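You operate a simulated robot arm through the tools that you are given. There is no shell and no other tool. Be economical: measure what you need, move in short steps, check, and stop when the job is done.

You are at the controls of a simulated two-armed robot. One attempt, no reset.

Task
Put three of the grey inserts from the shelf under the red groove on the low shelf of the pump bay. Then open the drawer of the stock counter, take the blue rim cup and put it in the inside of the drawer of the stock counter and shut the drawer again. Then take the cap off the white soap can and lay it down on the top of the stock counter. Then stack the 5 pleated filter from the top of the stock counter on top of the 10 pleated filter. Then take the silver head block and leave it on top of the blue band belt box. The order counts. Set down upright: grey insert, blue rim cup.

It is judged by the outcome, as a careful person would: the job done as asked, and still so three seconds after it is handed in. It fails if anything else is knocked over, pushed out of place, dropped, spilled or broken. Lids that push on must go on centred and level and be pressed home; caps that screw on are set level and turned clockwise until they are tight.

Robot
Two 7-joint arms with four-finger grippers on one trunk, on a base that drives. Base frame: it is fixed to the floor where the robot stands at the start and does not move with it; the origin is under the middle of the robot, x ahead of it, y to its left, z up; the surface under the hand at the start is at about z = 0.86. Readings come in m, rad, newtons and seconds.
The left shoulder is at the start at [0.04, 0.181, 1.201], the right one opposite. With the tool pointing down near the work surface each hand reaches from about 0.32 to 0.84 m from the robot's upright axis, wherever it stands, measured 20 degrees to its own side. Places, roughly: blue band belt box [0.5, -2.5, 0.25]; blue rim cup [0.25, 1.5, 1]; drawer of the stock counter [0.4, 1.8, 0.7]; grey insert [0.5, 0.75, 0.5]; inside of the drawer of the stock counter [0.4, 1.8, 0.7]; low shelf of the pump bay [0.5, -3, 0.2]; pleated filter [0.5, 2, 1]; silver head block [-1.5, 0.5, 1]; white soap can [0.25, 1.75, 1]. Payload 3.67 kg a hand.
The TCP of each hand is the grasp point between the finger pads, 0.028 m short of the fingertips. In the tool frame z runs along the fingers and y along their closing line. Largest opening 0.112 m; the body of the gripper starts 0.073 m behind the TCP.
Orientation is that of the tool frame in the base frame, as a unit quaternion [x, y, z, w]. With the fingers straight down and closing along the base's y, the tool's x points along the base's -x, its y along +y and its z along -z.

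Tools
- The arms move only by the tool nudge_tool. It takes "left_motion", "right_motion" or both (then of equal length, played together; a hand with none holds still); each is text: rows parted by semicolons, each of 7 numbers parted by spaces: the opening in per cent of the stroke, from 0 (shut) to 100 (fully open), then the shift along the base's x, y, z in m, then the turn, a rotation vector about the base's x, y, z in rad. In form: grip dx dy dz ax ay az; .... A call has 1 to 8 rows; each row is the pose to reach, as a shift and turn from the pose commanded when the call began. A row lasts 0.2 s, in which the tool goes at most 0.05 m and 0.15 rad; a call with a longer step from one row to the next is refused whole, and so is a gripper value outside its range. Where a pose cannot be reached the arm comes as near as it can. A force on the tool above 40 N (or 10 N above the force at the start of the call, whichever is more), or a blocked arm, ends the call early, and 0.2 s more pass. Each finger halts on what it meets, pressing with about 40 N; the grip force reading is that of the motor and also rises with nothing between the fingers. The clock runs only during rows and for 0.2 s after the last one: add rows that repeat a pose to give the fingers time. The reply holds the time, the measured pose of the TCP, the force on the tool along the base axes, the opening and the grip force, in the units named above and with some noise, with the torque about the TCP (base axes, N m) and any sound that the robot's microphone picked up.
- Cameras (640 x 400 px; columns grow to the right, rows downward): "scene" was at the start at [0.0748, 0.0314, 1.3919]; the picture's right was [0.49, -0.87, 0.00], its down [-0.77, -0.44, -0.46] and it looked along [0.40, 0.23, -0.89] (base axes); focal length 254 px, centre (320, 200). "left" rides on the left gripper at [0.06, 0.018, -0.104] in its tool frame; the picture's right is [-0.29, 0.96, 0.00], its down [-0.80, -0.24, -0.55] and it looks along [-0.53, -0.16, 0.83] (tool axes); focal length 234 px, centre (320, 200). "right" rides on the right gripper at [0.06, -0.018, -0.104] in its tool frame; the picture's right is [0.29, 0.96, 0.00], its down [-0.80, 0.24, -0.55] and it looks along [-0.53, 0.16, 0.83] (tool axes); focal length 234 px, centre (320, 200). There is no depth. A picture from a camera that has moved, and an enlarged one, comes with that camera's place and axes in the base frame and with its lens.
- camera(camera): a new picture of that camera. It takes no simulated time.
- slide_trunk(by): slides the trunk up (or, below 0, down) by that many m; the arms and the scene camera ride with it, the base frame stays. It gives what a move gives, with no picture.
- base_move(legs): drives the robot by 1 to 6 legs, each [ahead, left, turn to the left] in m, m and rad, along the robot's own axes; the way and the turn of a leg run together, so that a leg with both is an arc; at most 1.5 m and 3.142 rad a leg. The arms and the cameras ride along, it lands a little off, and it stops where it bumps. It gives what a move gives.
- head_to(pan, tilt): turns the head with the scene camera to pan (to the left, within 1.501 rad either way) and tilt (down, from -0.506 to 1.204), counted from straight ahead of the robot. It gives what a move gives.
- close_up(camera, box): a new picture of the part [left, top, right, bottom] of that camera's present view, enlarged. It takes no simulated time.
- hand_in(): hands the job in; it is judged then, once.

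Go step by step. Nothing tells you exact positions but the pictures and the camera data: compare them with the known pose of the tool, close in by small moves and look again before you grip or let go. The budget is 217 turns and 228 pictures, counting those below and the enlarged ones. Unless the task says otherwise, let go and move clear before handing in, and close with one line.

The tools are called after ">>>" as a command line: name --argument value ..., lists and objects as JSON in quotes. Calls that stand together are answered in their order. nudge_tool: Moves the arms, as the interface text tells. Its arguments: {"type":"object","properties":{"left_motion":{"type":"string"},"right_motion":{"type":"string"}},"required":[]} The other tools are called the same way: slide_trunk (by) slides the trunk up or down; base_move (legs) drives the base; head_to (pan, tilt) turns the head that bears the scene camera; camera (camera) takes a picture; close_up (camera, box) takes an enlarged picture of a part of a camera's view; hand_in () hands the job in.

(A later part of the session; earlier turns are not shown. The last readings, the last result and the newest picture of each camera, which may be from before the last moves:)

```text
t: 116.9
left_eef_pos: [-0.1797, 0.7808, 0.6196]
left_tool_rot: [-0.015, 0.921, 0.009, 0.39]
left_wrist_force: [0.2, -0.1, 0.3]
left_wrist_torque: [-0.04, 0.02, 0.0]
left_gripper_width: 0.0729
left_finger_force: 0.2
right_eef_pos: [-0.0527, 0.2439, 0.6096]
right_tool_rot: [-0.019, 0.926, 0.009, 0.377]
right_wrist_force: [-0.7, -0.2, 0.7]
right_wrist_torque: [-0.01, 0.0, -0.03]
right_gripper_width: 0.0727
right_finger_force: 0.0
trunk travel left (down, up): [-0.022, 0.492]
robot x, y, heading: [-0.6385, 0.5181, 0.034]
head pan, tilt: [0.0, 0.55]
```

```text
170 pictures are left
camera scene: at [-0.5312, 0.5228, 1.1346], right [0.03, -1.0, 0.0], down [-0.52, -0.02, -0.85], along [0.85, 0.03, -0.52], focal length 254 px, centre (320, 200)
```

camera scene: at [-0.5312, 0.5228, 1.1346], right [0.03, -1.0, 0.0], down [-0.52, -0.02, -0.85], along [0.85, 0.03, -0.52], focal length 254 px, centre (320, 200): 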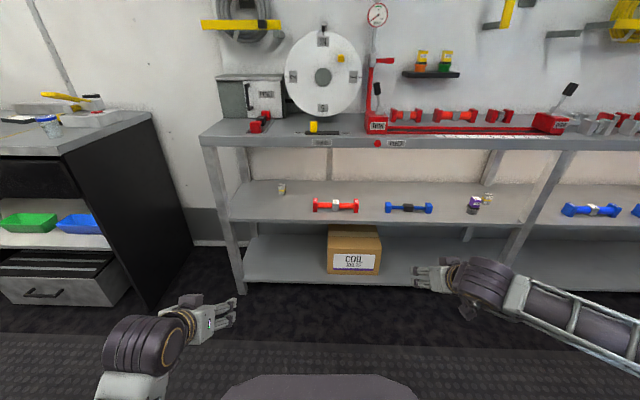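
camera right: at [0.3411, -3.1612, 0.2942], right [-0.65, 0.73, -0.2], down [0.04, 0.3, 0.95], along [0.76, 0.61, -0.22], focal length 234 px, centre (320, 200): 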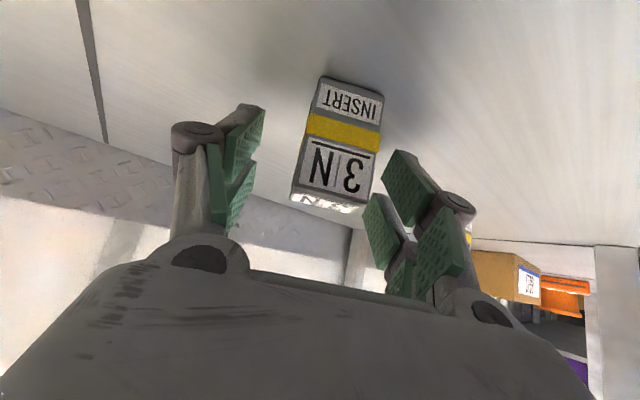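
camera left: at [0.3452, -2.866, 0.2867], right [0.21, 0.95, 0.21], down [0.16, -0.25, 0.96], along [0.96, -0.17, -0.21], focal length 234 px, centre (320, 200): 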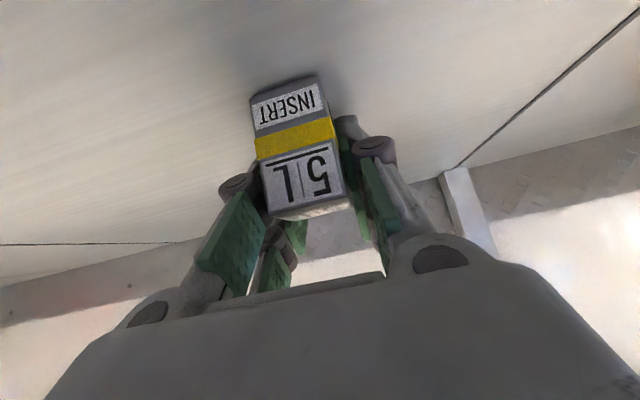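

>>> nudge_tool --right_motion "65 -0.045 0 0.01 0 0 0;65 -0.09 0 0.01 0 0 0;65 -0.12 0 0.01 0 0 0"

>>> base_move --legs '[[0.49, -0.03, -0.033]]'

>>> camera --camera "left"

```text
t: 117.7
left_eef_pos: [-0.1798, 0.7814, 0.6196]
left_tool_rot: [-0.015, 0.921, 0.01, 0.39]
left_wrist_force: [0.3, 0.0, -0.3]
left_wrist_torque: [0.04, -0.01, 0.0]
left_gripper_width: 0.073
left_finger_force: 0.0
right_eef_pos: [-0.168, 0.241, 0.6193]
right_tool_rot: [-0.019, 0.926, 0.01, 0.377]
right_wrist_force: [0.8, -0.1, 0.6]
right_wrist_torque: [0.0, -0.01, 0.01]
right_gripper_width: 0.0728
right_finger_force: 0.0
right hand out of reach, approached as far as the arm can: row 3
trunk travel left (down, up): [-0.022, 0.492]
robot x, y, heading: [-0.6369, 0.5197, 0.031]
head pan, tilt: [0.0, 0.55]
```

```text
t: 120.7
left_eef_pos: [0.3243, 0.7408, 0.619]
left_tool_rot: [0.002, 0.921, 0.002, 0.39]
left_wrist_force: [-0.3, -0.5, 0.0]
left_wrist_torque: [0.01, -0.01, 0.01]
left_gripper_width: 0.0729
left_finger_force: 0.0
right_eef_pos: [0.3173, 0.2036, 0.6189]
right_tool_rot: [-0.002, 0.926, 0.003, 0.377]
right_wrist_force: [0.3, 0.3, 1.0]
right_wrist_torque: [-0.01, 0.0, -0.01]
right_gripper_width: 0.0728
right_finger_force: 0.0
trunk travel left (down, up): [-0.022, 0.492]
robot x, y, heading: [-0.1466, 0.498, -0.0]
head pan, tilt: [0.0, 0.55]
```

```text
169 pictures are left
camera left: at [0.2077, 0.7586, 0.648], right [0.2, 0.96, 0.21], down [0.16, -0.25, 0.96], along [0.97, -0.16, -0.2], focal length 234 px, centre (320, 200)
```

left: 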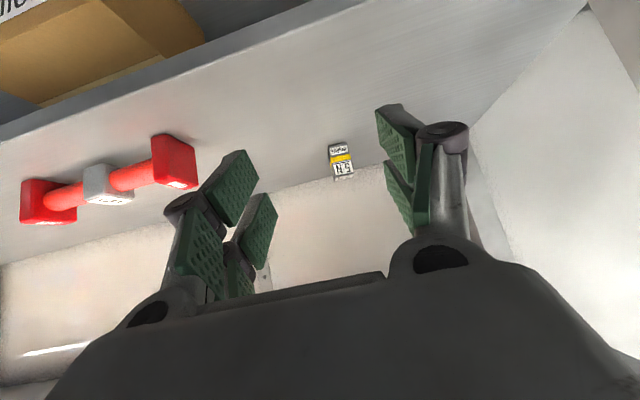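

>>> nudge_tool --left_motion "65 0.045 0.003 -0.005 0 0 0;65 0.09 0.006 -0.015 0 0 0;65 0.13 0.008 -0.03 0 0 0;65 0.165 0.008 -0.045 0 0 0;65 0.185 0.008 -0.055 0 0 0"

>>> camera --camera "left"

```text
t: 121.9
left_eef_pos: [0.5098, 0.7509, 0.5676]
left_tool_rot: [0.002, 0.921, 0.002, 0.39]
left_wrist_force: [-0.1, 0.2, -0.8]
left_wrist_torque: [0.0, 0.03, 0.0]
left_gripper_width: 0.0728
left_finger_force: 0.0
right_eef_pos: [0.3171, 0.2029, 0.6206]
right_tool_rot: [-0.002, 0.926, 0.003, 0.377]
right_wrist_force: [1.3, 0.2, -0.3]
right_wrist_torque: [0.03, 0.0, -0.02]
right_gripper_width: 0.0728
right_finger_force: 0.1
trunk travel left (down, up): [-0.022, 0.492]
robot x, y, heading: [-0.1473, 0.4951, -0.005]
head pan, tilt: [0.0, 0.55]
```

```text
168 pictures are left
camera left: at [0.3934, 0.7681, 0.5957], right [0.2, 0.96, 0.21], down [0.16, -0.25, 0.96], along [0.97, -0.16, -0.2], focal length 234 px, centre (320, 200)
```

left: 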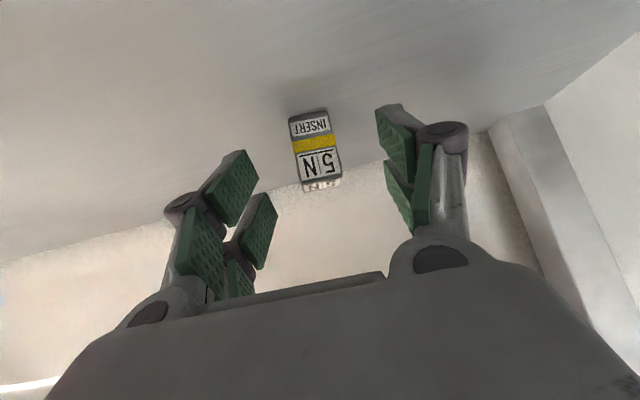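

>>> nudge_tool --left_motion "65 0.015 -0.002 -0.006 0 0 -0.11;65 0.035 -0.006 -0.014 0 0 -0.21;65 0.058 -0.006 -0.023 0 0 -0.21;65 0.058 -0.006 -0.023 0 0 -0.21"

>>> camera --camera "left"

```text
t: 122.9
left_eef_pos: [0.5668, 0.7433, 0.5414]
left_tool_rot: [0.098, 0.915, -0.039, 0.388]
left_wrist_force: [1.1, -0.7, -0.9]
left_wrist_torque: [-0.01, 0.02, 0.04]
left_gripper_width: 0.0728
left_finger_force: 0.1
right_eef_pos: [0.3167, 0.2039, 0.6191]
right_tool_rot: [-0.003, 0.926, 0.003, 0.377]
right_wrist_force: [0.2, 0.3, 0.4]
right_wrist_torque: [-0.03, 0.0, 0.0]
right_gripper_width: 0.0726
right_finger_force: 0.2
trunk travel left (down, up): [-0.022, 0.492]
robot x, y, heading: [-0.1449, 0.4966, -0.006]
head pan, tilt: [0.0, 0.55]
```

```text
167 pictures are left
camera left: at [0.4571, 0.785, 0.5708], right [0.4, 0.89, 0.21], down [0.1, -0.27, 0.96], along [0.91, -0.36, -0.2], focal length 234 px, centre (320, 200)
```

left: 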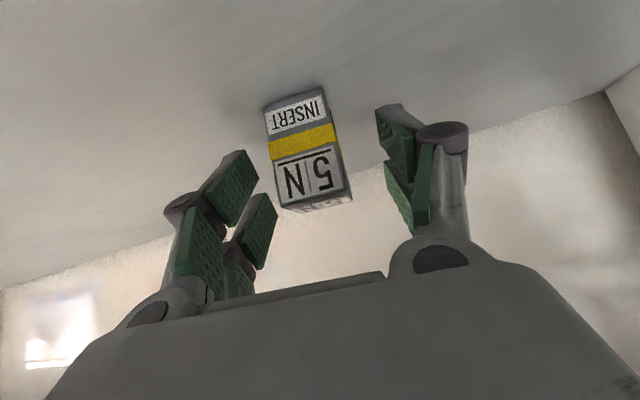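

>>> nudge_tool --left_motion "60 0.008 -0.004 0.0 0 0 0;40 0.008 -0.004 0.0 0 0 0;30 0.008 -0.004 0 0 0 0;15 0.008 -0.004 0.002 0 0 0;0 0.008 -0.004 0.004 0 0 0;0 0.008 -0.004 0.005 0 0 0"

>>> camera --camera "left"

```text
t: 124.3
left_eef_pos: [0.5755, 0.7383, 0.5457]
left_tool_rot: [0.099, 0.915, -0.04, 0.389]
left_wrist_force: [0.6, 0.7, -1.3]
left_wrist_torque: [0.02, -0.01, -0.02]
left_gripper_width: 0.0284
left_finger_force: 39.3
right_eef_pos: [0.3167, 0.2026, 0.6189]
right_tool_rot: [-0.003, 0.926, 0.003, 0.377]
right_wrist_force: [-0.7, 0.8, 0.0]
right_wrist_torque: [-0.01, -0.02, -0.01]
right_gripper_width: 0.0725
right_finger_force: 0.1
trunk travel left (down, up): [-0.022, 0.492]
robot x, y, heading: [-0.1431, 0.4964, -0.004]
head pan, tilt: [0.0, 0.55]
```

```text
166 pictures are left
camera left: at [0.4646, 0.7799, 0.5742], right [0.4, 0.89, 0.21], down [0.1, -0.27, 0.96], along [0.91, -0.36, -0.2], focal length 234 px, centre (320, 200)
```

left: 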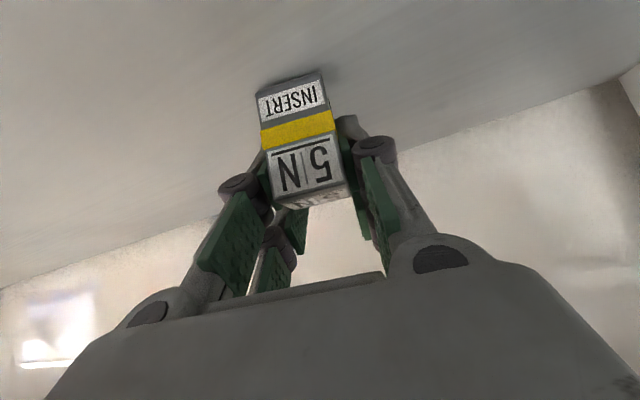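

Gripped. I'll lift and withdraw, then drive to the pump bay.

>>> nudge_tool --left_motion "0 0 0 0.02 0 0 0;0 -0.005 0 0.045 0 0 0;0 -0.045 0.005 0.06 0 0 0.1;0 -0.09 0.01 0.065 0 0 0.2;0 -0.135 0.01 0.065 0 0 0.21;0 -0.18 0.01 0.065 0 0 0.21;0 -0.225 0.01 0.065 0 0 0.21;0 -0.265 0.01 0.065 0 0 0.21"

>>> camera --camera "left"

>>> base_move --legs '[[-0.42, 0, 0], [0, -1.5, 0], [0, -1.5, 0], [0, -0.54, 0]]'

>>> camera --camera "scene"

```text
t: 126.1
left_eef_pos: [0.3177, 0.7481, 0.6073]
left_tool_rot: [0.002, 0.921, 0.002, 0.39]
left_wrist_force: [1.0, 0.3, -1.8]
left_wrist_torque: [-0.01, 0.04, 0.04]
left_gripper_width: 0.0289
left_finger_force: 40.1
left hand out of reach, approached as far as the arm can: row 8
right_eef_pos: [0.3164, 0.2026, 0.6188]
right_tool_rot: [-0.002, 0.926, 0.003, 0.377]
right_wrist_force: [0.1, 0.7, 0.0]
right_wrist_torque: [0.0, 0.03, 0.01]
right_gripper_width: 0.0724
right_finger_force: 0.0
trunk travel left (down, up): [-0.022, 0.492]
robot x, y, heading: [-0.1444, 0.4962, -0.005]
head pan, tilt: [0.0, 0.55]
```

```text
165 pictures are left
camera left: at [0.2008, 0.765, 0.6351], right [0.2, 0.96, 0.21], down [0.16, -0.25, 0.96], along [0.97, -0.16, -0.2], focal length 234 px, centre (320, 200)
```

left: 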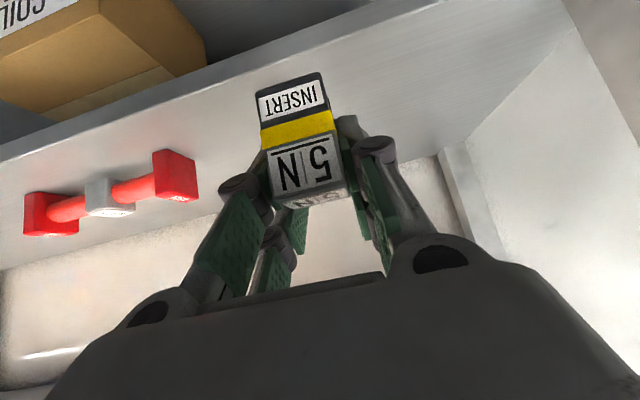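

```text
t: 145.9
left_eef_pos: [-0.0358, -2.7405, 0.6079]
left_tool_rot: [-0.022, 0.921, 0.014, 0.39]
left_wrist_force: [0.5, -0.5, -0.9]
left_wrist_torque: [0.01, -0.02, 0.02]
left_gripper_width: 0.0284
left_finger_force: 40.3
right_eef_pos: [-0.0089, -3.284, 0.6188]
right_tool_rot: [-0.026, 0.926, 0.013, 0.377]
right_wrist_force: [-0.2, 0.3, 0.6]
right_wrist_torque: [0.02, -0.01, 0.03]
right_gripper_width: 0.0728
right_finger_force: 0.2
trunk travel left (down, up): [-0.022, 0.492]
robot x, y, heading: [-0.4873, -3.0151, 0.047]
head pan, tilt: [0.0, 0.55]
```

```text
164 pictures are left
camera scene: at [-0.3771, -3.0083, 1.1346], right [0.05, -1.0, 0.0], down [-0.52, -0.02, -0.85], along [0.85, 0.04, -0.52], focal length 254 px, centre (320, 200)
```

scene: 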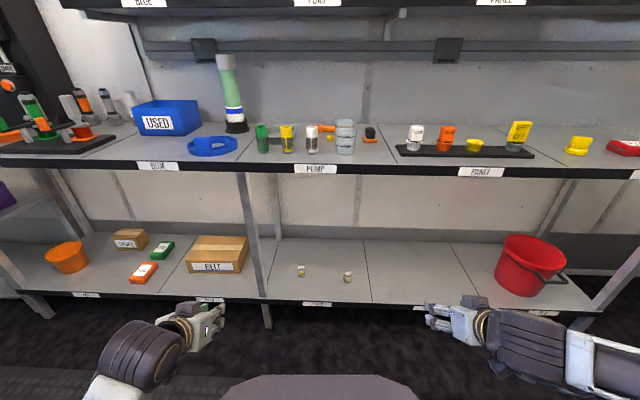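

>>> base_move --legs '[[0, -0.18, -0.047]]'

>>> nudge_tool --left_motion "0 0 -0.01 -0.045 0 0 0;0 0 -0.025 -0.09 0 0 0;0 0 -0.04 -0.13 0 0 0;0 0 -0.055 -0.17 0 0 0;0 0 -0.06 -0.21 0 0 0;0 0 -0.06 -0.25 0 0 0"

>>> camera --camera "scene"

```text
t: 147.4
left_eef_pos: [-0.0191, -2.9392, 0.6075]
left_tool_rot: [0.003, 0.921, 0.002, 0.39]
left_wrist_force: [0.1, 0.3, -1.1]
left_wrist_torque: [0.01, 0.01, 0.04]
left_gripper_width: 0.0285
left_finger_force: 39.6
right_eef_pos: [-0.0205, -3.4853, 0.6183]
right_tool_rot: [-0.003, 0.926, 0.004, 0.377]
right_wrist_force: [0.3, -0.5, 0.3]
right_wrist_torque: [0.07, -0.02, 0.05]
right_gripper_width: 0.0728
right_finger_force: 0.0
trunk travel left (down, up): [-0.022, 0.492]
robot x, y, heading: [-0.4843, -3.1855, -0.003]
head pan, tilt: [0.0, 0.55]
```

```text
t: 148.8
left_eef_pos: [-0.0192, -3.0004, 0.357]
left_tool_rot: [0.003, 0.921, 0.001, 0.389]
left_wrist_force: [1.2, -0.8, -0.8]
left_wrist_torque: [-0.01, -0.01, 0.01]
left_gripper_width: 0.0284
left_finger_force: 40.1
right_eef_pos: [-0.0192, -3.483, 0.6209]
right_tool_rot: [-0.002, 0.926, 0.002, 0.376]
right_wrist_force: [-1.1, 1.0, -0.5]
right_wrist_torque: [-0.02, -0.01, 0.05]
right_gripper_width: 0.0725
right_finger_force: 0.0
trunk travel left (down, up): [-0.022, 0.492]
robot x, y, heading: [-0.4835, -3.1886, -0.001]
head pan, tilt: [0.0, 0.55]
```

```text
163 pictures are left
camera scene: at [-0.3734, -3.1891, 1.1346], right [0.0, -1.0, 0.0], down [-0.52, 0.0, -0.85], along [0.85, 0.0, -0.52], focal length 254 px, centre (320, 200)
```

scene: 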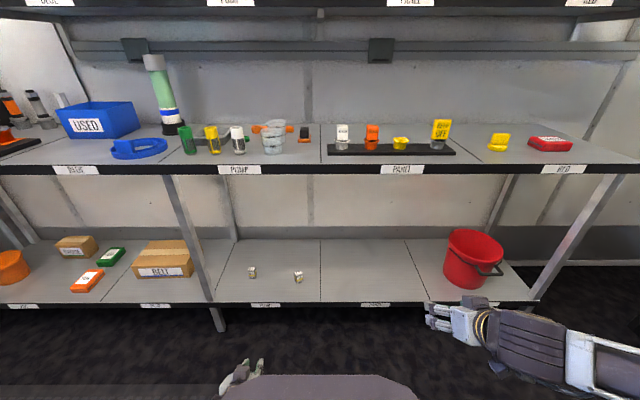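

>>> base_move --legs '[[0.3, 0.015, 0]]'

>>> camera --camera "left"

```text
t: 150.9
left_eef_pos: [0.2747, -2.9875, 0.3584]
left_tool_rot: [0.004, 0.92, 0.002, 0.391]
left_wrist_force: [0.5, -0.4, -0.9]
left_wrist_torque: [-0.02, -0.03, -0.01]
left_gripper_width: 0.0285
left_finger_force: 39.9
right_eef_pos: [0.2725, -3.4718, 0.6179]
right_tool_rot: [-0.001, 0.926, 0.003, 0.377]
right_wrist_force: [0.4, 0.2, -0.5]
right_wrist_torque: [0.02, -0.01, 0.01]
right_gripper_width: 0.0729
right_finger_force: 0.2
trunk travel left (down, up): [-0.022, 0.492]
robot x, y, heading: [-0.1873, -3.1715, -0.006]
head pan, tilt: [0.0, 0.55]
```

```text
162 pictures are left
camera left: at [0.1584, -2.9705, 0.3856], right [0.21, 0.96, 0.21], down [0.16, -0.25, 0.96], along [0.97, -0.16, -0.2], focal length 234 px, centre (320, 200)
```

left: 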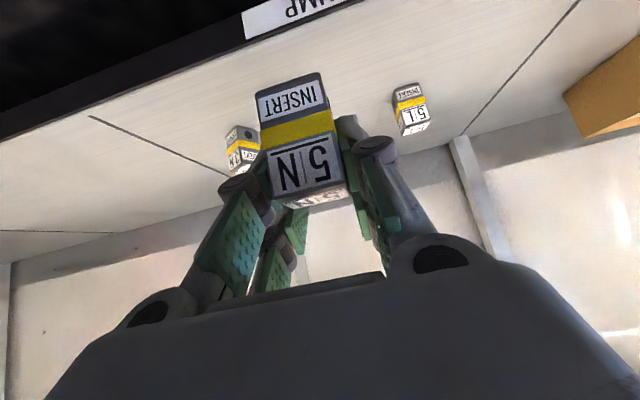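

>>> nudge_tool --left_motion "0 0.04 0 -0.01 0 0 0;0 0.085 0 -0.02 0 0 0;0 0.125 0 -0.04 0 0 0;0 0.13 0 -0.07 0 0 0;0 0.13 0 -0.085 0 0 0;0 0.13 0 -0.091 0 0 0;0 0.13 0 -0.096 0 0 0;0 0.13 0 -0.1 0 0 0"

>>> camera --camera "left"

```text
t: 152.7
left_eef_pos: [0.4078, -2.9884, 0.2633]
left_tool_rot: [0.004, 0.919, 0.0, 0.395]
left_wrist_force: [-3.7, 1.2, 28.4]
left_wrist_torque: [-0.11, 0.58, -0.01]
left_gripper_width: 0.0287
left_finger_force: 40.0
right_eef_pos: [0.2715, -3.4727, 0.6206]
right_tool_rot: [0.0, 0.925, 0.002, 0.379]
right_wrist_force: [-1.2, -0.1, -0.4]
right_wrist_torque: [-0.01, -0.01, 0.01]
right_gripper_width: 0.0729
right_finger_force: 0.0
trunk travel left (down, up): [-0.022, 0.492]
robot x, y, heading: [-0.1881, -3.1727, -0.003]
head pan, tilt: [0.0, 0.55]
```

```text
161 pictures are left
camera left: at [0.291, -2.9707, 0.2901], right [0.2, 0.96, 0.21], down [0.14, -0.25, 0.96], along [0.97, -0.17, -0.19], focal length 234 px, centre (320, 200)
```

left: 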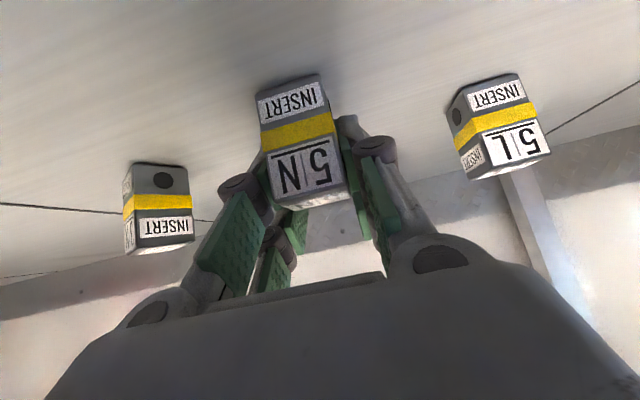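

>>> nudge_tool --left_motion "0 0 0 0.004 0 0 0;25 0 0 0.004 0 0 0;40 0 0 0.005 0 0 0;50 0 0 0.006 0 0 0;50 0 0 0.01 0 0 0;50 -0.03 0 0.015 0 0 0;50 -0.07 0 0.03 0 0 0;50 -0.11 0 0.05 0 0 0"

>>> camera --camera "left"

```text
t: 154.5
left_eef_pos: [0.2949, -2.9877, 0.3077]
left_tool_rot: [0.005, 0.921, 0.001, 0.389]
left_wrist_force: [-0.7, 0.1, -0.1]
left_wrist_torque: [-0.03, -0.01, 0.02]
left_gripper_width: 0.0562
left_finger_force: 0.0
right_eef_pos: [0.272, -3.4724, 0.6205]
right_tool_rot: [-0.001, 0.926, 0.002, 0.378]
right_wrist_force: [-1.2, -0.5, 0.1]
right_wrist_torque: [0.0, -0.01, 0.0]
right_gripper_width: 0.0728
right_finger_force: 0.0
trunk travel left (down, up): [-0.022, 0.492]
robot x, y, heading: [-0.1883, -3.1726, -0.006]
head pan, tilt: [0.0, 0.55]
```

```text
160 pictures are left
camera left: at [0.178, -2.9695, 0.3361], right [0.21, 0.95, 0.21], down [0.16, -0.25, 0.96], along [0.97, -0.16, -0.2], focal length 234 px, centre (320, 200)
```

left: 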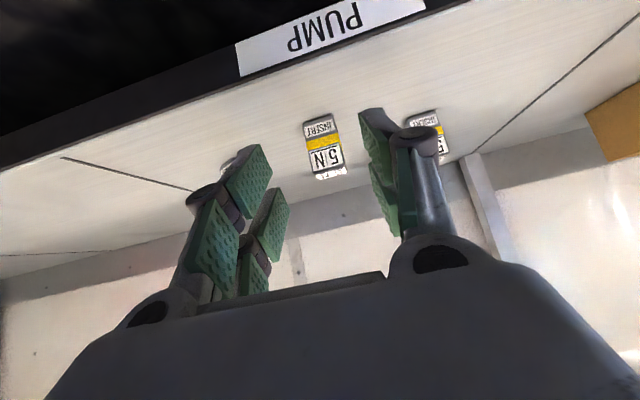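

All three inserts stand in the pump bay. Next is the stock counter, so I'll back off, raise the trunk and drive left.

>>> base_move --legs '[[-0.42, 0, 0], [0, 1.5, 0], [0, 1.5, 0], [0, 0.7, 0]]'

>>> slide_trunk --by 0.35

>>> head_to --pan 0.9 --tilt 0.5

>>> camera --camera "scene"

```text
t: 175.2
left_eef_pos: [0.0327, 0.6792, 0.3086]
left_tool_rot: [0.036, 0.92, -0.013, 0.39]
left_wrist_force: [-0.6, 0.0, -0.9]
left_wrist_torque: [-0.01, 0.02, 0.01]
left_gripper_width: 0.0562
left_finger_force: 0.0
right_eef_pos: [-0.0227, 0.1989, 0.6184]
right_tool_rot: [0.031, 0.926, -0.011, 0.377]
right_wrist_force: [-1.0, -0.3, 0.5]
right_wrist_torque: [0.01, -0.02, -0.01]
right_gripper_width: 0.0729
right_finger_force: 0.0
trunk travel left (down, up): [-0.022, 0.492]
robot x, y, heading: [-0.4607, 0.5261, -0.078]
head pan, tilt: [0.0, 0.55]
```

```text
t: 178.6
left_eef_pos: [0.0328, 0.6796, 0.6565]
left_tool_rot: [0.035, 0.92, -0.011, 0.39]
left_wrist_force: [0.0, -0.7, 0.1]
left_wrist_torque: [0.03, 0.03, 0.02]
left_gripper_width: 0.0562
left_finger_force: 0.0
right_eef_pos: [-0.0222, 0.1978, 0.9672]
right_tool_rot: [0.031, 0.926, -0.011, 0.377]
right_wrist_force: [-0.1, 0.0, 0.3]
right_wrist_torque: [-0.01, 0.01, 0.03]
right_gripper_width: 0.0731
right_finger_force: 0.0
trunk travel left (down, up): [-0.372, 0.142]
robot x, y, heading: [-0.4645, 0.5248, -0.078]
head pan, tilt: [0.0, 0.55]
```

```text
t: 179.8
left_eef_pos: [0.0325, 0.6808, 0.6564]
left_tool_rot: [0.034, 0.92, -0.011, 0.389]
left_wrist_force: [-0.4, -0.4, 0.0]
left_wrist_torque: [-0.02, -0.02, 0.02]
left_gripper_width: 0.0562
left_finger_force: 0.0
right_eef_pos: [-0.0227, 0.1978, 0.9686]
right_tool_rot: [0.03, 0.926, -0.01, 0.377]
right_wrist_force: [1.0, -0.4, -0.3]
right_wrist_torque: [0.0, 0.01, -0.02]
right_gripper_width: 0.0728
right_finger_force: 0.1
trunk travel left (down, up): [-0.372, 0.142]
robot x, y, heading: [-0.4605, 0.5264, -0.079]
head pan, tilt: [0.901, 0.499]
```

```text
159 pictures are left
camera scene: at [-0.3815, 0.5905, 1.4888], right [0.73, -0.68, 0.0], down [-0.33, -0.35, -0.88], along [0.6, 0.64, -0.48], focal length 254 px, centre (320, 200)
```

scene: 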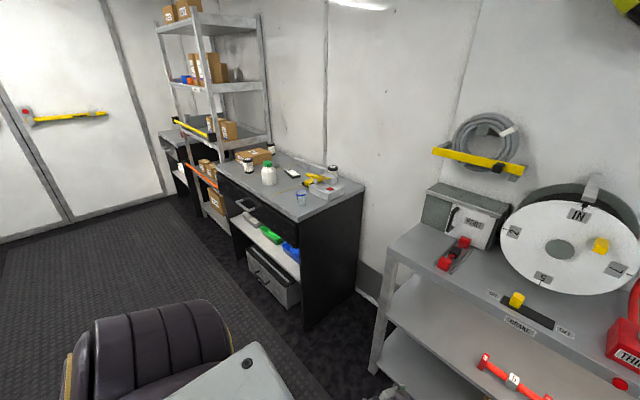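

>>> base_move --legs '[[-0.1, 0, 0.078], [0, 0.95, 0]]'

>>> head_to --pan 0.1 --tilt 0.65

>>> camera --camera "scene"

```text
t: 185.6
left_eef_pos: [-0.0875, 1.6656, 0.6585]
left_tool_rot: [-0.003, 0.921, 0.004, 0.39]
left_wrist_force: [0.1, 0.0, 0.4]
left_wrist_torque: [0.04, 0.01, -0.03]
left_gripper_width: 0.0561
left_finger_force: 0.0
right_eef_pos: [-0.1026, 1.1813, 0.9688]
right_tool_rot: [-0.008, 0.926, 0.006, 0.377]
right_wrist_force: [-0.2, 0.2, 0.0]
right_wrist_torque: [-0.01, 0.01, 0.0]
right_gripper_width: 0.0727
right_finger_force: 0.1
trunk travel left (down, up): [-0.372, 0.142]
robot x, y, heading: [-0.5649, 1.4684, 0.008]
head pan, tilt: [0.901, 0.499]
```

```text
t: 186.8
left_eef_pos: [-0.0879, 1.6645, 0.6578]
left_tool_rot: [-0.003, 0.921, 0.004, 0.39]
left_wrist_force: [0.6, 0.1, 0.7]
left_wrist_torque: [0.02, -0.01, -0.02]
left_gripper_width: 0.0562
left_finger_force: 0.0
right_eef_pos: [-0.1027, 1.1816, 0.9698]
right_tool_rot: [-0.008, 0.926, 0.005, 0.377]
right_wrist_force: [0.0, -0.1, -0.3]
right_wrist_torque: [0.02, 0.01, 0.0]
right_gripper_width: 0.0728
right_finger_force: 0.0
trunk travel left (down, up): [-0.372, 0.142]
robot x, y, heading: [-0.5678, 1.4711, 0.009]
head pan, tilt: [0.099, 0.649]
```

```text
158 pictures are left
camera scene: at [-0.4624, 1.4795, 1.4754], right [0.11, -0.99, 0.0], down [-0.6, -0.07, -0.8], along [0.79, 0.09, -0.6], focal length 254 px, centre (320, 200)
```

scene: 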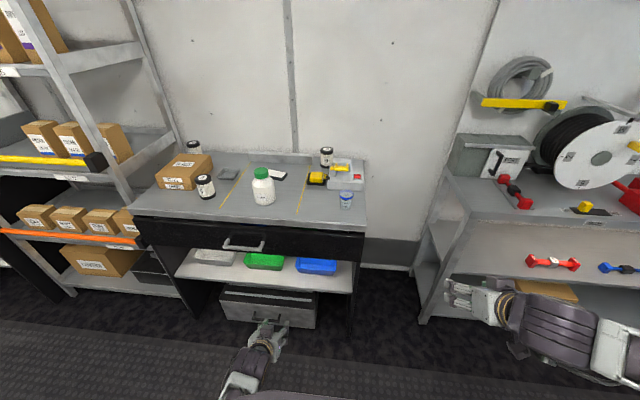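

>>> close_up --camera "scene" --box '[130, 130, 380, 280]'

>>> close_up --camera "scene" --box '[230, 140, 380, 230]'

```text
2.56 times, centred on (255, 205) of scene
camera zoom: at [-0.4624, 1.4795, 1.4754], right [0.11, -0.99, 0.0], down [-0.6, -0.07, -0.8], along [0.79, 0.09, -0.6], focal length 650 px, centre (486, 187)
```

zoom: 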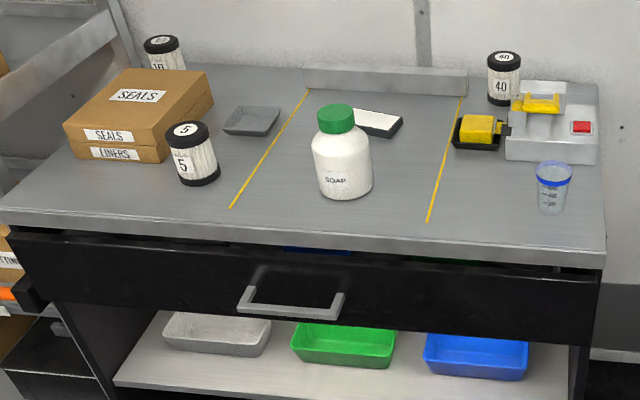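

```text
4.27 times, centred on (305, 185) of scene
camera zoom: at [-0.4624, 1.4795, 1.4754], right [0.11, -0.99, 0.0], down [-0.6, -0.07, -0.8], along [0.79, 0.09, -0.6], focal length 1084 px, centre (384, 264)
```

zoom: 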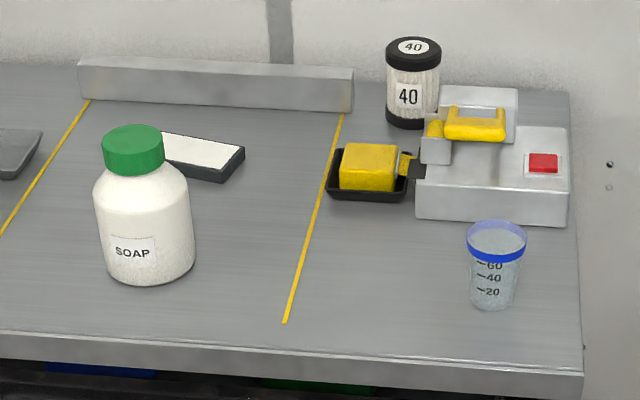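

The stock counter (top z≈0.86, front x≈0.21) has the drawer handle at about (0.16, 1.84, 0.765), with the cup, soap can and filters on top. I'll move left a bit and turn the left hand so its fingers close vertically on the handle bar.

>>> base_move --legs '[[0, 0.12, 0]]'

>>> nudge_tool --left_motion "60 0 0.01 0.02 0 -0.15 0;60 0 0.02 0.04 0 -0.3 0;60 0 0.03 0.06 0 -0.45 0;60 0 0.035 0.08 0 -0.6 0"

>>> nudge_tool --left_motion "60 0 0 0 -0.14 0 0.02;60 0 0 0 -0.28 0 0.05;60 0 0 0.01 -0.42 0 0.08;60 0 0 0.01 -0.56 0 0.1;60 0 0 0.02 -0.7 0 0.13;60 0 0 0.02 -0.84 0 0.15;60 0 0 0.02 -0.98 0 0.18;60 0 0 0.02 -1.12 0 0.2"

>>> camera --camera "left"

>>> camera --camera "scene"

```text
t: 188.0
left_eef_pos: [-0.0868, 1.7836, 0.6569]
left_tool_rot: [0.0, 0.921, 0.003, 0.389]
left_wrist_force: [-0.7, -0.1, 0.3]
left_wrist_torque: [0.0, 0.03, 0.0]
left_gripper_width: 0.0563
left_finger_force: 0.1
right_eef_pos: [-0.1045, 1.2978, 0.9682]
right_tool_rot: [-0.006, 0.926, 0.005, 0.378]
right_wrist_force: [-0.2, 0.8, 0.5]
right_wrist_torque: [-0.02, -0.01, 0.01]
right_gripper_width: 0.0729
right_finger_force: 0.1
trunk travel left (down, up): [-0.372, 0.142]
robot x, y, heading: [-0.5709, 1.5914, 0.002]
head pan, tilt: [0.099, 0.649]
```

```text
t: 189.0
left_eef_pos: [-0.0879, 1.8183, 0.7387]
left_tool_rot: [-0.002, 0.764, 0.003, 0.645]
left_wrist_force: [0.1, -0.1, -0.5]
left_wrist_torque: [0.04, 0.03, -0.01]
left_gripper_width: 0.067
left_finger_force: 0.0
right_eef_pos: [-0.1042, 1.2979, 0.9684]
right_tool_rot: [-0.006, 0.926, 0.004, 0.377]
right_wrist_force: [0.3, 0.0, 0.4]
right_wrist_torque: [0.02, 0.0, 0.0]
right_gripper_width: 0.0728
right_finger_force: 0.1
trunk travel left (down, up): [-0.372, 0.142]
robot x, y, heading: [-0.5712, 1.5918, 0.003]
head pan, tilt: [0.099, 0.649]
```

```text
t: 190.8
left_eef_pos: [-0.087, 1.8197, 0.7577]
left_tool_rot: [-0.416, 0.645, -0.343, 0.542]
left_wrist_force: [0.2, 1.3, -0.1]
left_wrist_torque: [0.01, -0.04, -0.01]
left_gripper_width: 0.0672
left_finger_force: 0.0
right_eef_pos: [-0.1042, 1.2985, 0.9684]
right_tool_rot: [-0.007, 0.926, 0.005, 0.378]
right_wrist_force: [0.0, -0.3, -0.4]
right_wrist_torque: [0.01, 0.02, 0.02]
right_gripper_width: 0.0727
right_finger_force: 0.1
trunk travel left (down, up): [-0.372, 0.142]
robot x, y, heading: [-0.5722, 1.5938, 0.001]
head pan, tilt: [0.099, 0.649]
```

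```text
155 pictures are left
camera left: at [-0.1963, 1.7707, 0.7346], right [-0.14, 0.66, -0.74], down [-0.45, 0.62, 0.64], along [0.88, 0.42, 0.21], focal length 234 px, centre (320, 200)
```

left: 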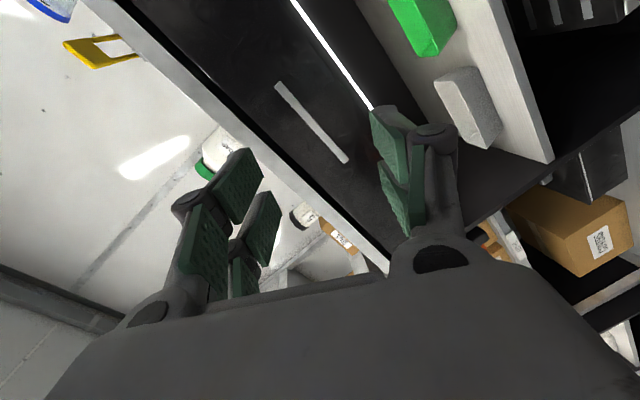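

```text
154 pictures are left
camera scene: at [-0.4631, 1.5997, 1.4754], right [0.1, -0.99, 0.0], down [-0.6, -0.06, -0.8], along [0.79, 0.08, -0.6], focal length 254 px, centre (320, 200)
```

scene: 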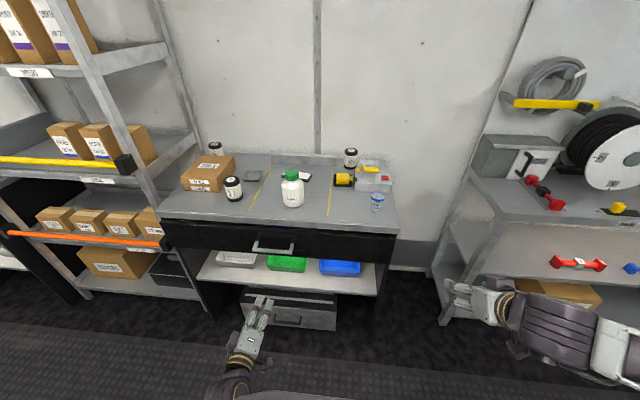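

Handle bar refined to about (0.172, 1.842, 0.743). I'll finish the roll and approach.

>>> nudge_tool --left_motion "60 0.03 0.005 -0.003 -0.14 0 0.025;60 0.06 0.01 -0.006 -0.28 0 0.05;60 0.1 0.015 -0.01 -0.42 0 0.075;60 0.14 0.02 -0.015 -0.42 0 0.075;60 0.175 0.022 -0.015 -0.42 0 0.075"

>>> camera --camera "left"

>>> close_up --camera "scene" --box '[200, 200, 340, 300]'

```text
t: 192.0
left_eef_pos: [0.0885, 1.8432, 0.7396]
left_tool_rot: [-0.544, 0.545, -0.448, 0.455]
left_wrist_force: [-0.5, 0.4, -0.6]
left_wrist_torque: [-0.03, -0.05, -0.02]
left_gripper_width: 0.0671
left_finger_force: 0.1
right_eef_pos: [-0.1019, 1.2988, 0.9685]
right_tool_rot: [-0.006, 0.926, 0.005, 0.377]
right_wrist_force: [0.2, 0.6, 0.2]
right_wrist_torque: [-0.03, 0.01, 0.0]
right_gripper_width: 0.0727
right_finger_force: 0.1
trunk travel left (down, up): [-0.372, 0.142]
robot x, y, heading: [-0.5691, 1.5892, 0.004]
head pan, tilt: [0.099, 0.649]
```

```text
153 pictures are left
camera left: at [-0.0174, 1.781, 0.7389], right [-0.18, 0.29, -0.94], down [-0.51, 0.79, 0.34], along [0.84, 0.54, 0.01], focal length 234 px, centre (320, 200)
```

left: 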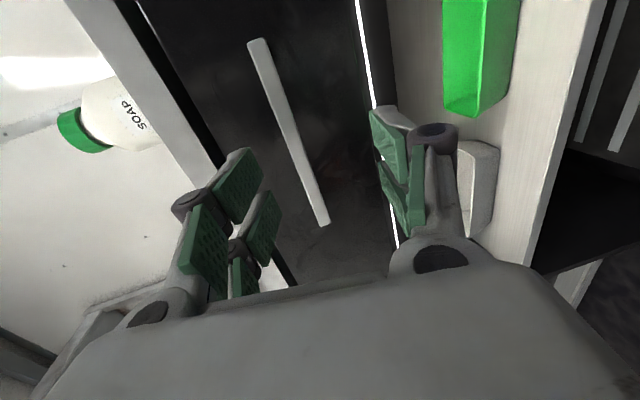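

```text
4.00 times, centred on (270, 250) of scene
camera zoom: at [-0.462, 1.5994, 1.4754], right [0.1, -0.99, 0.0], down [-0.6, -0.06, -0.8], along [0.79, 0.08, -0.61], focal length 1016 px, centre (520, 0)
```

zoom: 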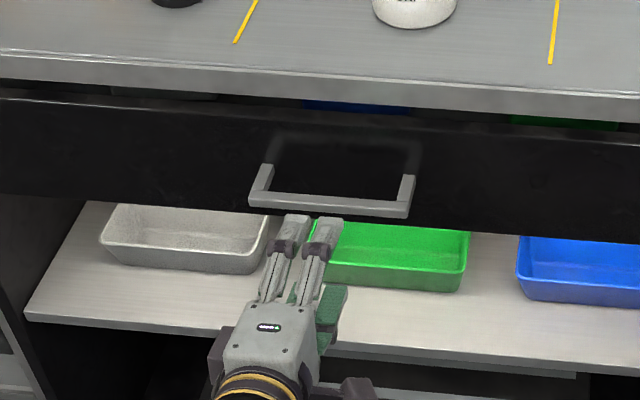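

>>> nudge_tool --left_motion "60 0.03 -0.003 0.003 0 0 0;60 0.06 -0.006 0.004 0 0 0;60 0.06 -0.006 0.004 0 0 0;30 0.06 -0.006 0.004 0 0 0"

>>> camera --camera "left"

>>> close_up --camera "scene" --box '[200, 200, 340, 300]'

```text
t: 193.0
left_eef_pos: [0.1468, 1.8379, 0.7437]
left_tool_rot: [-0.543, 0.545, -0.449, 0.455]
left_wrist_force: [-0.5, -1.2, 0.2]
left_wrist_torque: [-0.01, -0.01, 0.03]
left_gripper_width: 0.0337
left_finger_force: 0.1
right_eef_pos: [-0.1034, 1.2987, 0.969]
right_tool_rot: [-0.006, 0.926, 0.004, 0.377]
right_wrist_force: [0.2, -0.1, -0.6]
right_wrist_torque: [0.0, 0.03, -0.03]
right_gripper_width: 0.0727
right_finger_force: 0.1
trunk travel left (down, up): [-0.372, 0.142]
robot x, y, heading: [-0.5686, 1.5932, 0.004]
head pan, tilt: [0.099, 0.649]
```

```text
151 pictures are left
camera left: at [0.0418, 1.7758, 0.7429], right [-0.18, 0.3, -0.94], down [-0.51, 0.79, 0.34], along [0.84, 0.54, 0.01], focal length 234 px, centre (320, 200)
```

left: 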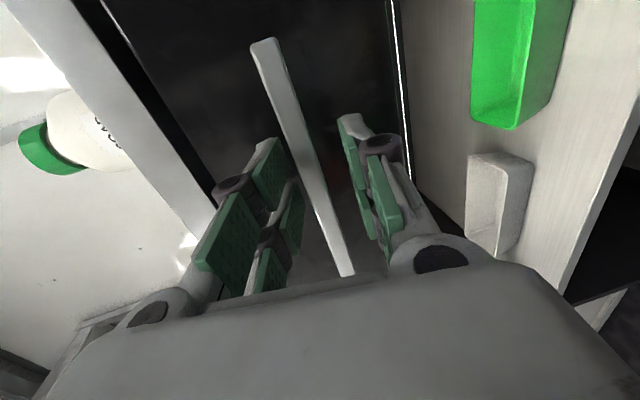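

```text
4.00 times, centred on (270, 250) of scene
camera zoom: at [-0.4623, 1.5994, 1.4754], right [0.1, -0.99, 0.0], down [-0.6, -0.06, -0.8], along [0.79, 0.08, -0.61], focal length 1016 px, centre (520, 0)
```

zoom: 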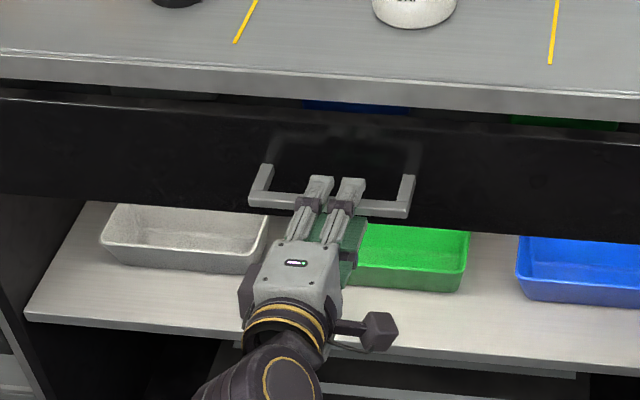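

The bar lies between the fingers. I'll close and pull.

>>> nudge_tool --left_motion "10 0 0 0 0 0 0;0 0 0 0 0 0 0;0 0 0 0 0 0 0;0 -0.01 0 0 0 0 0;0 -0.03 0 0 0 0 0;0 -0.05 0 0 0 0 0;0 -0.07 0 0 0 0 0"

>>> camera --camera "scene"

```text
t: 194.6
left_eef_pos: [0.0756, 1.8374, 0.7466]
left_tool_rot: [0.543, -0.543, 0.449, -0.456]
left_wrist_force: [-1.0, 2.7, 14.4]
left_wrist_torque: [-1.29, -0.57, 1.22]
left_gripper_width: 0.0135
left_finger_force: 45.3
right_eef_pos: [-0.1058, 1.298, 0.9689]
right_tool_rot: [-0.006, 0.926, 0.005, 0.378]
right_wrist_force: [0.1, -0.5, -0.6]
right_wrist_torque: [-0.01, -0.02, 0.01]
right_gripper_width: 0.0729
right_finger_force: 0.1
trunk travel left (down, up): [-0.372, 0.142]
robot x, y, heading: [-0.5676, 1.5914, 0.004]
head pan, tilt: [0.099, 0.649]
```

```text
149 pictures are left
camera scene: at [-0.4659, 1.5992, 1.4757], right [0.1, -0.99, 0.0], down [-0.6, -0.06, -0.8], along [0.79, 0.08, -0.6], focal length 254 px, centre (320, 200)
```

scene: 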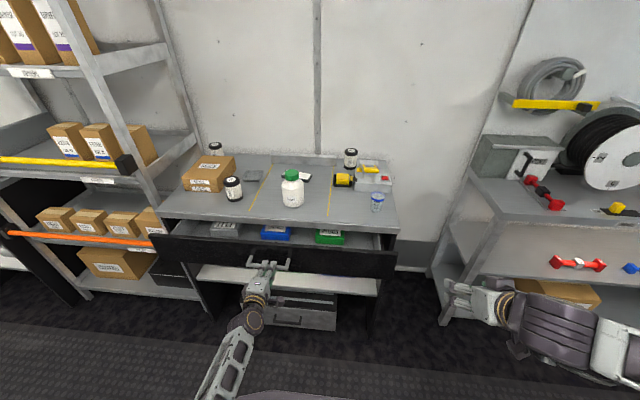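

>>> nudge_tool --left_motion "0 -0.03 0 0 0 0 0;0 -0.06 0 0 0 0 0;0 -0.09 0 0 0 0 0;0 -0.12 0 0 0 0 0;0 -0.15 0 0 0 0 0"

>>> close_up --camera "scene" --box '[140, 160, 420, 340]'

```text
t: 195.8
left_eef_pos: [-0.0738, 1.8369, 0.7473]
left_tool_rot: [0.544, -0.542, 0.449, -0.458]
left_wrist_force: [-0.6, 20.4, 21.3]
left_wrist_torque: [-1.17, -0.64, 1.13]
left_gripper_width: 0.0134
left_finger_force: 44.8
right_eef_pos: [-0.1063, 1.3004, 0.9697]
right_tool_rot: [-0.006, 0.926, 0.004, 0.378]
right_wrist_force: [-0.7, 0.0, 1.0]
right_wrist_torque: [0.0, 0.0, 0.0]
right_gripper_width: 0.073
right_finger_force: 0.1
trunk travel left (down, up): [-0.372, 0.142]
robot x, y, heading: [-0.5696, 1.5931, 0.002]
head pan, tilt: [0.099, 0.649]
```

```text
2.22 times, centred on (280, 250) of scene
camera zoom: at [-0.4661, 1.6011, 1.4757], right [0.1, -0.99, 0.0], down [-0.6, -0.06, -0.8], along [0.79, 0.08, -0.6], focal length 564 px, centre (409, 89)
```

zoom: 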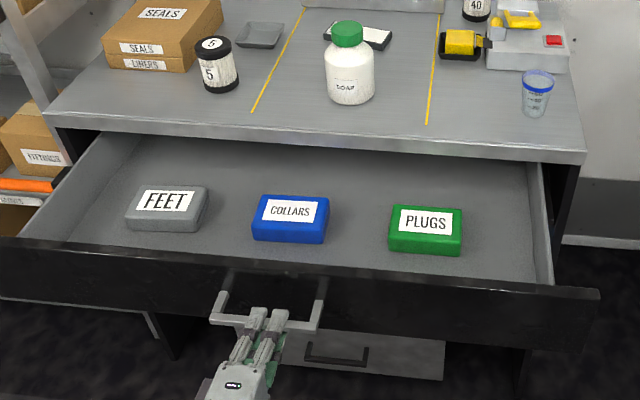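

The drawer is open with free space to the right of the PLUGS box. I'll release the handle, move the left hand up and aside, and turn the right hand straight down.

>>> nudge_tool --left_motion "30 0 0 0 0 0 0;60 0 0 0 0 0 0;60 -0.04 0 0 0 0 0;60 -0.08 0 0 0 0 0;60 -0.1 0.03 0.04 0 0 0;60 -0.1 0.06 0.08 0 0 0;60 -0.1 0.09 0.12 0 0 0;60 -0.1 0.12 0.16 0 0 0" --right_motion "70 0 0 0.01 0 0.1 0;70 0 0 0.02 0 0.2 0;70 0 0 0.03 0 0.3 0;70 0 0 0.04 0 0.4 0;70 0 0 0.05 0 0.5 0;70 0 0 0.06 0 0.6 0;70 0 0 0.07 0 0.7 0;70 0 0 0.08 0 0.79 0"

>>> camera --camera "scene"

```text
refused: row 5 steps farther than a row can; nothing moved
```

```text
147 pictures are left
camera scene: at [-0.4661, 1.6011, 1.4757], right [0.1, -0.99, 0.0], down [-0.6, -0.06, -0.8], along [0.79, 0.08, -0.6], focal length 254 px, centre (320, 200)
```

scene: 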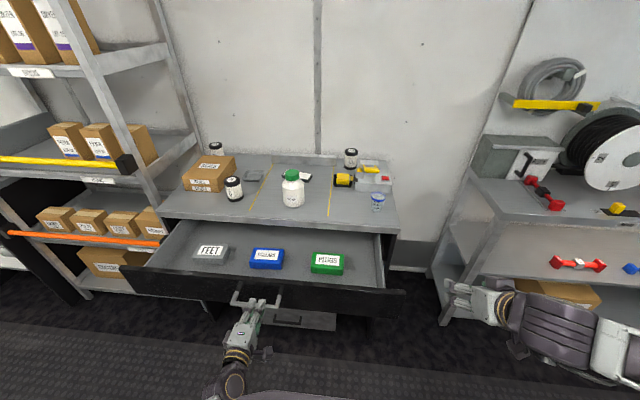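

>>> nudge_tool --left_motion "30 0 0 0 0 0 0;60 0 0 0 0 0 0;60 -0.04 0 0 0 0 0;60 -0.08 0 0 0 0 0;60 -0.1 0.02 0.03 0 0 0;60 -0.1 0.04 0.07 0 0 0;60 -0.1 0.06 0.11 0 0 0;60 -0.1 0.08 0.15 0 0 0" --right_motion "70 0 0 0.01 0 0.1 0;70 0 0 0.02 0 0.2 0;70 0 0 0.03 0 0.3 0;70 0 0 0.04 0 0.4 0;70 0 0 0.05 0 0.5 0;70 0 0 0.06 0 0.6 0;70 0 0 0.07 0 0.7 0;70 0 0 0.08 0 0.79 0"

>>> nudge_tool --left_motion "60 0 0.02 0.04 0 0 0;60 0 0.04 0.08 0 0 0;60 0 0.06 0.12 0 0 0;60 0 0.08 0.16 0 0 0" --right_motion "70 0.02 0.01 0.02 0 0 0;70 0.04 0.02 0.04 0 0 0;70 0.06 0.03 0.06 0 0 0;70 0.08 0.04 0.07 0 0 0"

>>> base_move --legs '[[0.12, 0.05, 0]]'

>>> camera --camera "scene"

>>> camera --camera "right"

```text
t: 197.6
left_eef_pos: [-0.1713, 1.9179, 0.8981]
left_tool_rot: [-0.543, 0.546, -0.448, 0.455]
left_wrist_force: [0.5, 1.1, -0.6]
left_wrist_torque: [0.02, 0.02, 0.01]
left_gripper_width: 0.0674
left_finger_force: 0.0
right_eef_pos: [-0.1044, 1.2989, 1.0491]
right_tool_rot: [-0.004, 1.0, 0.005, -0.009]
right_wrist_force: [-0.7, -0.3, -0.3]
right_wrist_torque: [-0.01, -0.02, 0.01]
right_gripper_width: 0.0782
right_finger_force: 0.1
trunk travel left (down, up): [-0.372, 0.142]
robot x, y, heading: [-0.5682, 1.5893, 0.002]
head pan, tilt: [0.099, 0.649]
```

```text
t: 198.6
left_eef_pos: [-0.1465, 2.0207, 1.0274]
left_tool_rot: [-0.543, 0.545, -0.449, 0.455]
left_wrist_force: [-0.5, -0.4, 0.4]
left_wrist_torque: [0.01, 0.0, -0.05]
left_gripper_width: 0.0673
left_finger_force: 0.0
left hand out of reach, approached as far as the arm can: row 2, 3, 4
right_eef_pos: [-0.0223, 1.338, 1.1185]
right_tool_rot: [-0.005, 1.0, 0.006, -0.009]
right_wrist_force: [0.4, -1.2, 0.5]
right_wrist_torque: [0.0, 0.04, 0.01]
right_gripper_width: 0.0783
right_finger_force: 0.0
trunk travel left (down, up): [-0.372, 0.142]
robot x, y, heading: [-0.569, 1.586, 0.008]
head pan, tilt: [0.099, 0.649]
```

```text
t: 199.9
left_eef_pos: [-0.0318, 2.0693, 1.0284]
left_tool_rot: [-0.544, 0.544, -0.448, 0.455]
left_wrist_force: [-0.4, -0.5, 1.2]
left_wrist_torque: [0.01, 0.0, 0.03]
left_gripper_width: 0.0672
left_finger_force: 0.2
right_eef_pos: [0.0939, 1.3882, 1.1196]
right_tool_rot: [-0.004, 1.0, 0.006, -0.008]
right_wrist_force: [-0.1, 0.2, -0.1]
right_wrist_torque: [-0.01, 0.01, -0.01]
right_gripper_width: 0.0784
right_finger_force: 0.0
trunk travel left (down, up): [-0.372, 0.142]
robot x, y, heading: [-0.4517, 1.6434, -0.001]
head pan, tilt: [0.099, 0.649]
```

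```text
146 pictures are left
camera scene: at [-0.3463, 1.6497, 1.4755], right [0.1, -0.99, 0.0], down [-0.6, -0.06, -0.8], along [0.79, 0.08, -0.6], focal length 254 px, centre (320, 200)
```

scene: 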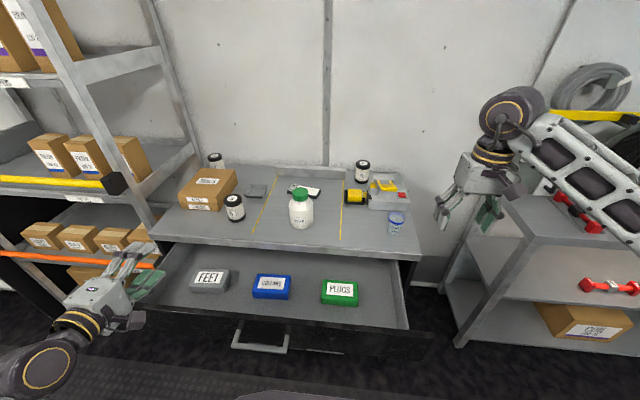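

```text
145 pictures are left
camera right: at [0.036, 1.3679, 1.224], right [-0.3, 0.96, 0.02], down [0.8, 0.24, 0.54], along [0.52, 0.17, -0.84], focal length 234 px, centre (320, 200)
```

right: 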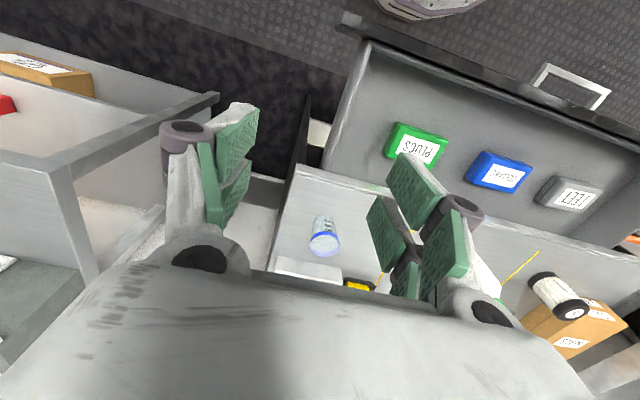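

>>> nudge_tool --right_motion "75 0.04 0.014 -0.02 0 0 0;75 0.08 0.028 -0.04 0 0 0;75 0.12 0.04 -0.06 0 0 0;75 0.16 0.055 -0.08 0 0 0;75 0.195 0.068 -0.1 0 0 0;75 0.214 0.074 -0.115 0 0 0;75 0.214 0.074 -0.13 0 0 0"

>>> camera --camera "right"

>>> close_up --camera "scene" --box '[320, 120, 480, 260]'

```text
t: 201.5
left_eef_pos: [-0.0304, 2.0687, 1.0282]
left_tool_rot: [-0.543, 0.545, -0.448, 0.456]
left_wrist_force: [-0.3, 0.2, -0.1]
left_wrist_torque: [-0.02, -0.02, -0.04]
left_gripper_width: 0.0672
left_finger_force: 0.0
right_eef_pos: [0.3078, 1.4626, 0.9896]
right_tool_rot: [-0.005, 1.0, 0.007, -0.008]
right_wrist_force: [-0.3, -0.7, 0.2]
right_wrist_torque: [-0.01, 0.01, 0.04]
right_gripper_width: 0.084
right_finger_force: 0.1
trunk travel left (down, up): [-0.372, 0.142]
robot x, y, heading: [-0.455, 1.6444, 0.003]
head pan, tilt: [0.099, 0.649]
```

```text
144 pictures are left
camera right: at [0.251, 1.4434, 1.0948], right [-0.3, 0.95, 0.02], down [0.8, 0.24, 0.54], along [0.52, 0.17, -0.84], focal length 234 px, centre (320, 200)
```

right: 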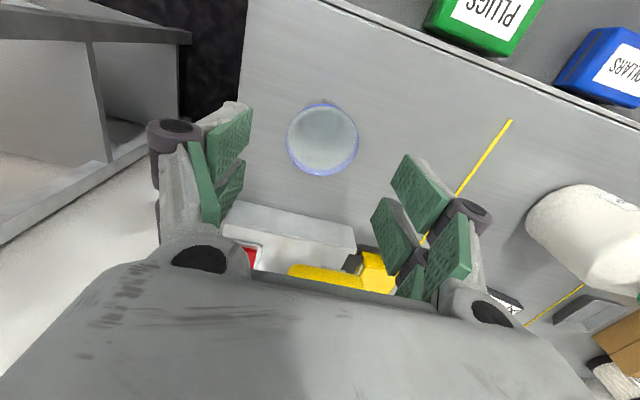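

```text
2.86 times, centred on (400, 190) of scene
camera zoom: at [-0.3456, 1.6492, 1.4754], right [0.1, -0.99, 0.0], down [-0.6, -0.06, -0.8], along [0.79, 0.08, -0.6], focal length 726 px, centre (91, 229)
```

zoom: 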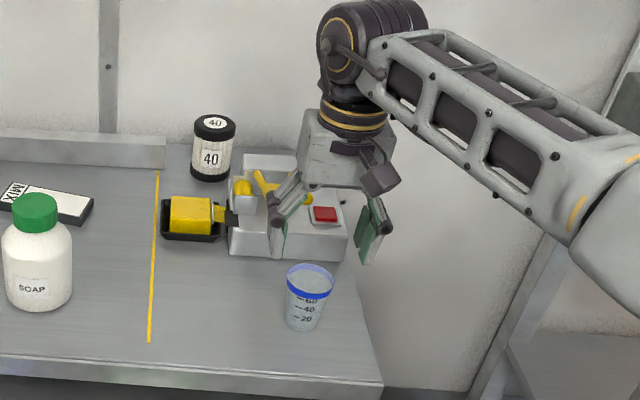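

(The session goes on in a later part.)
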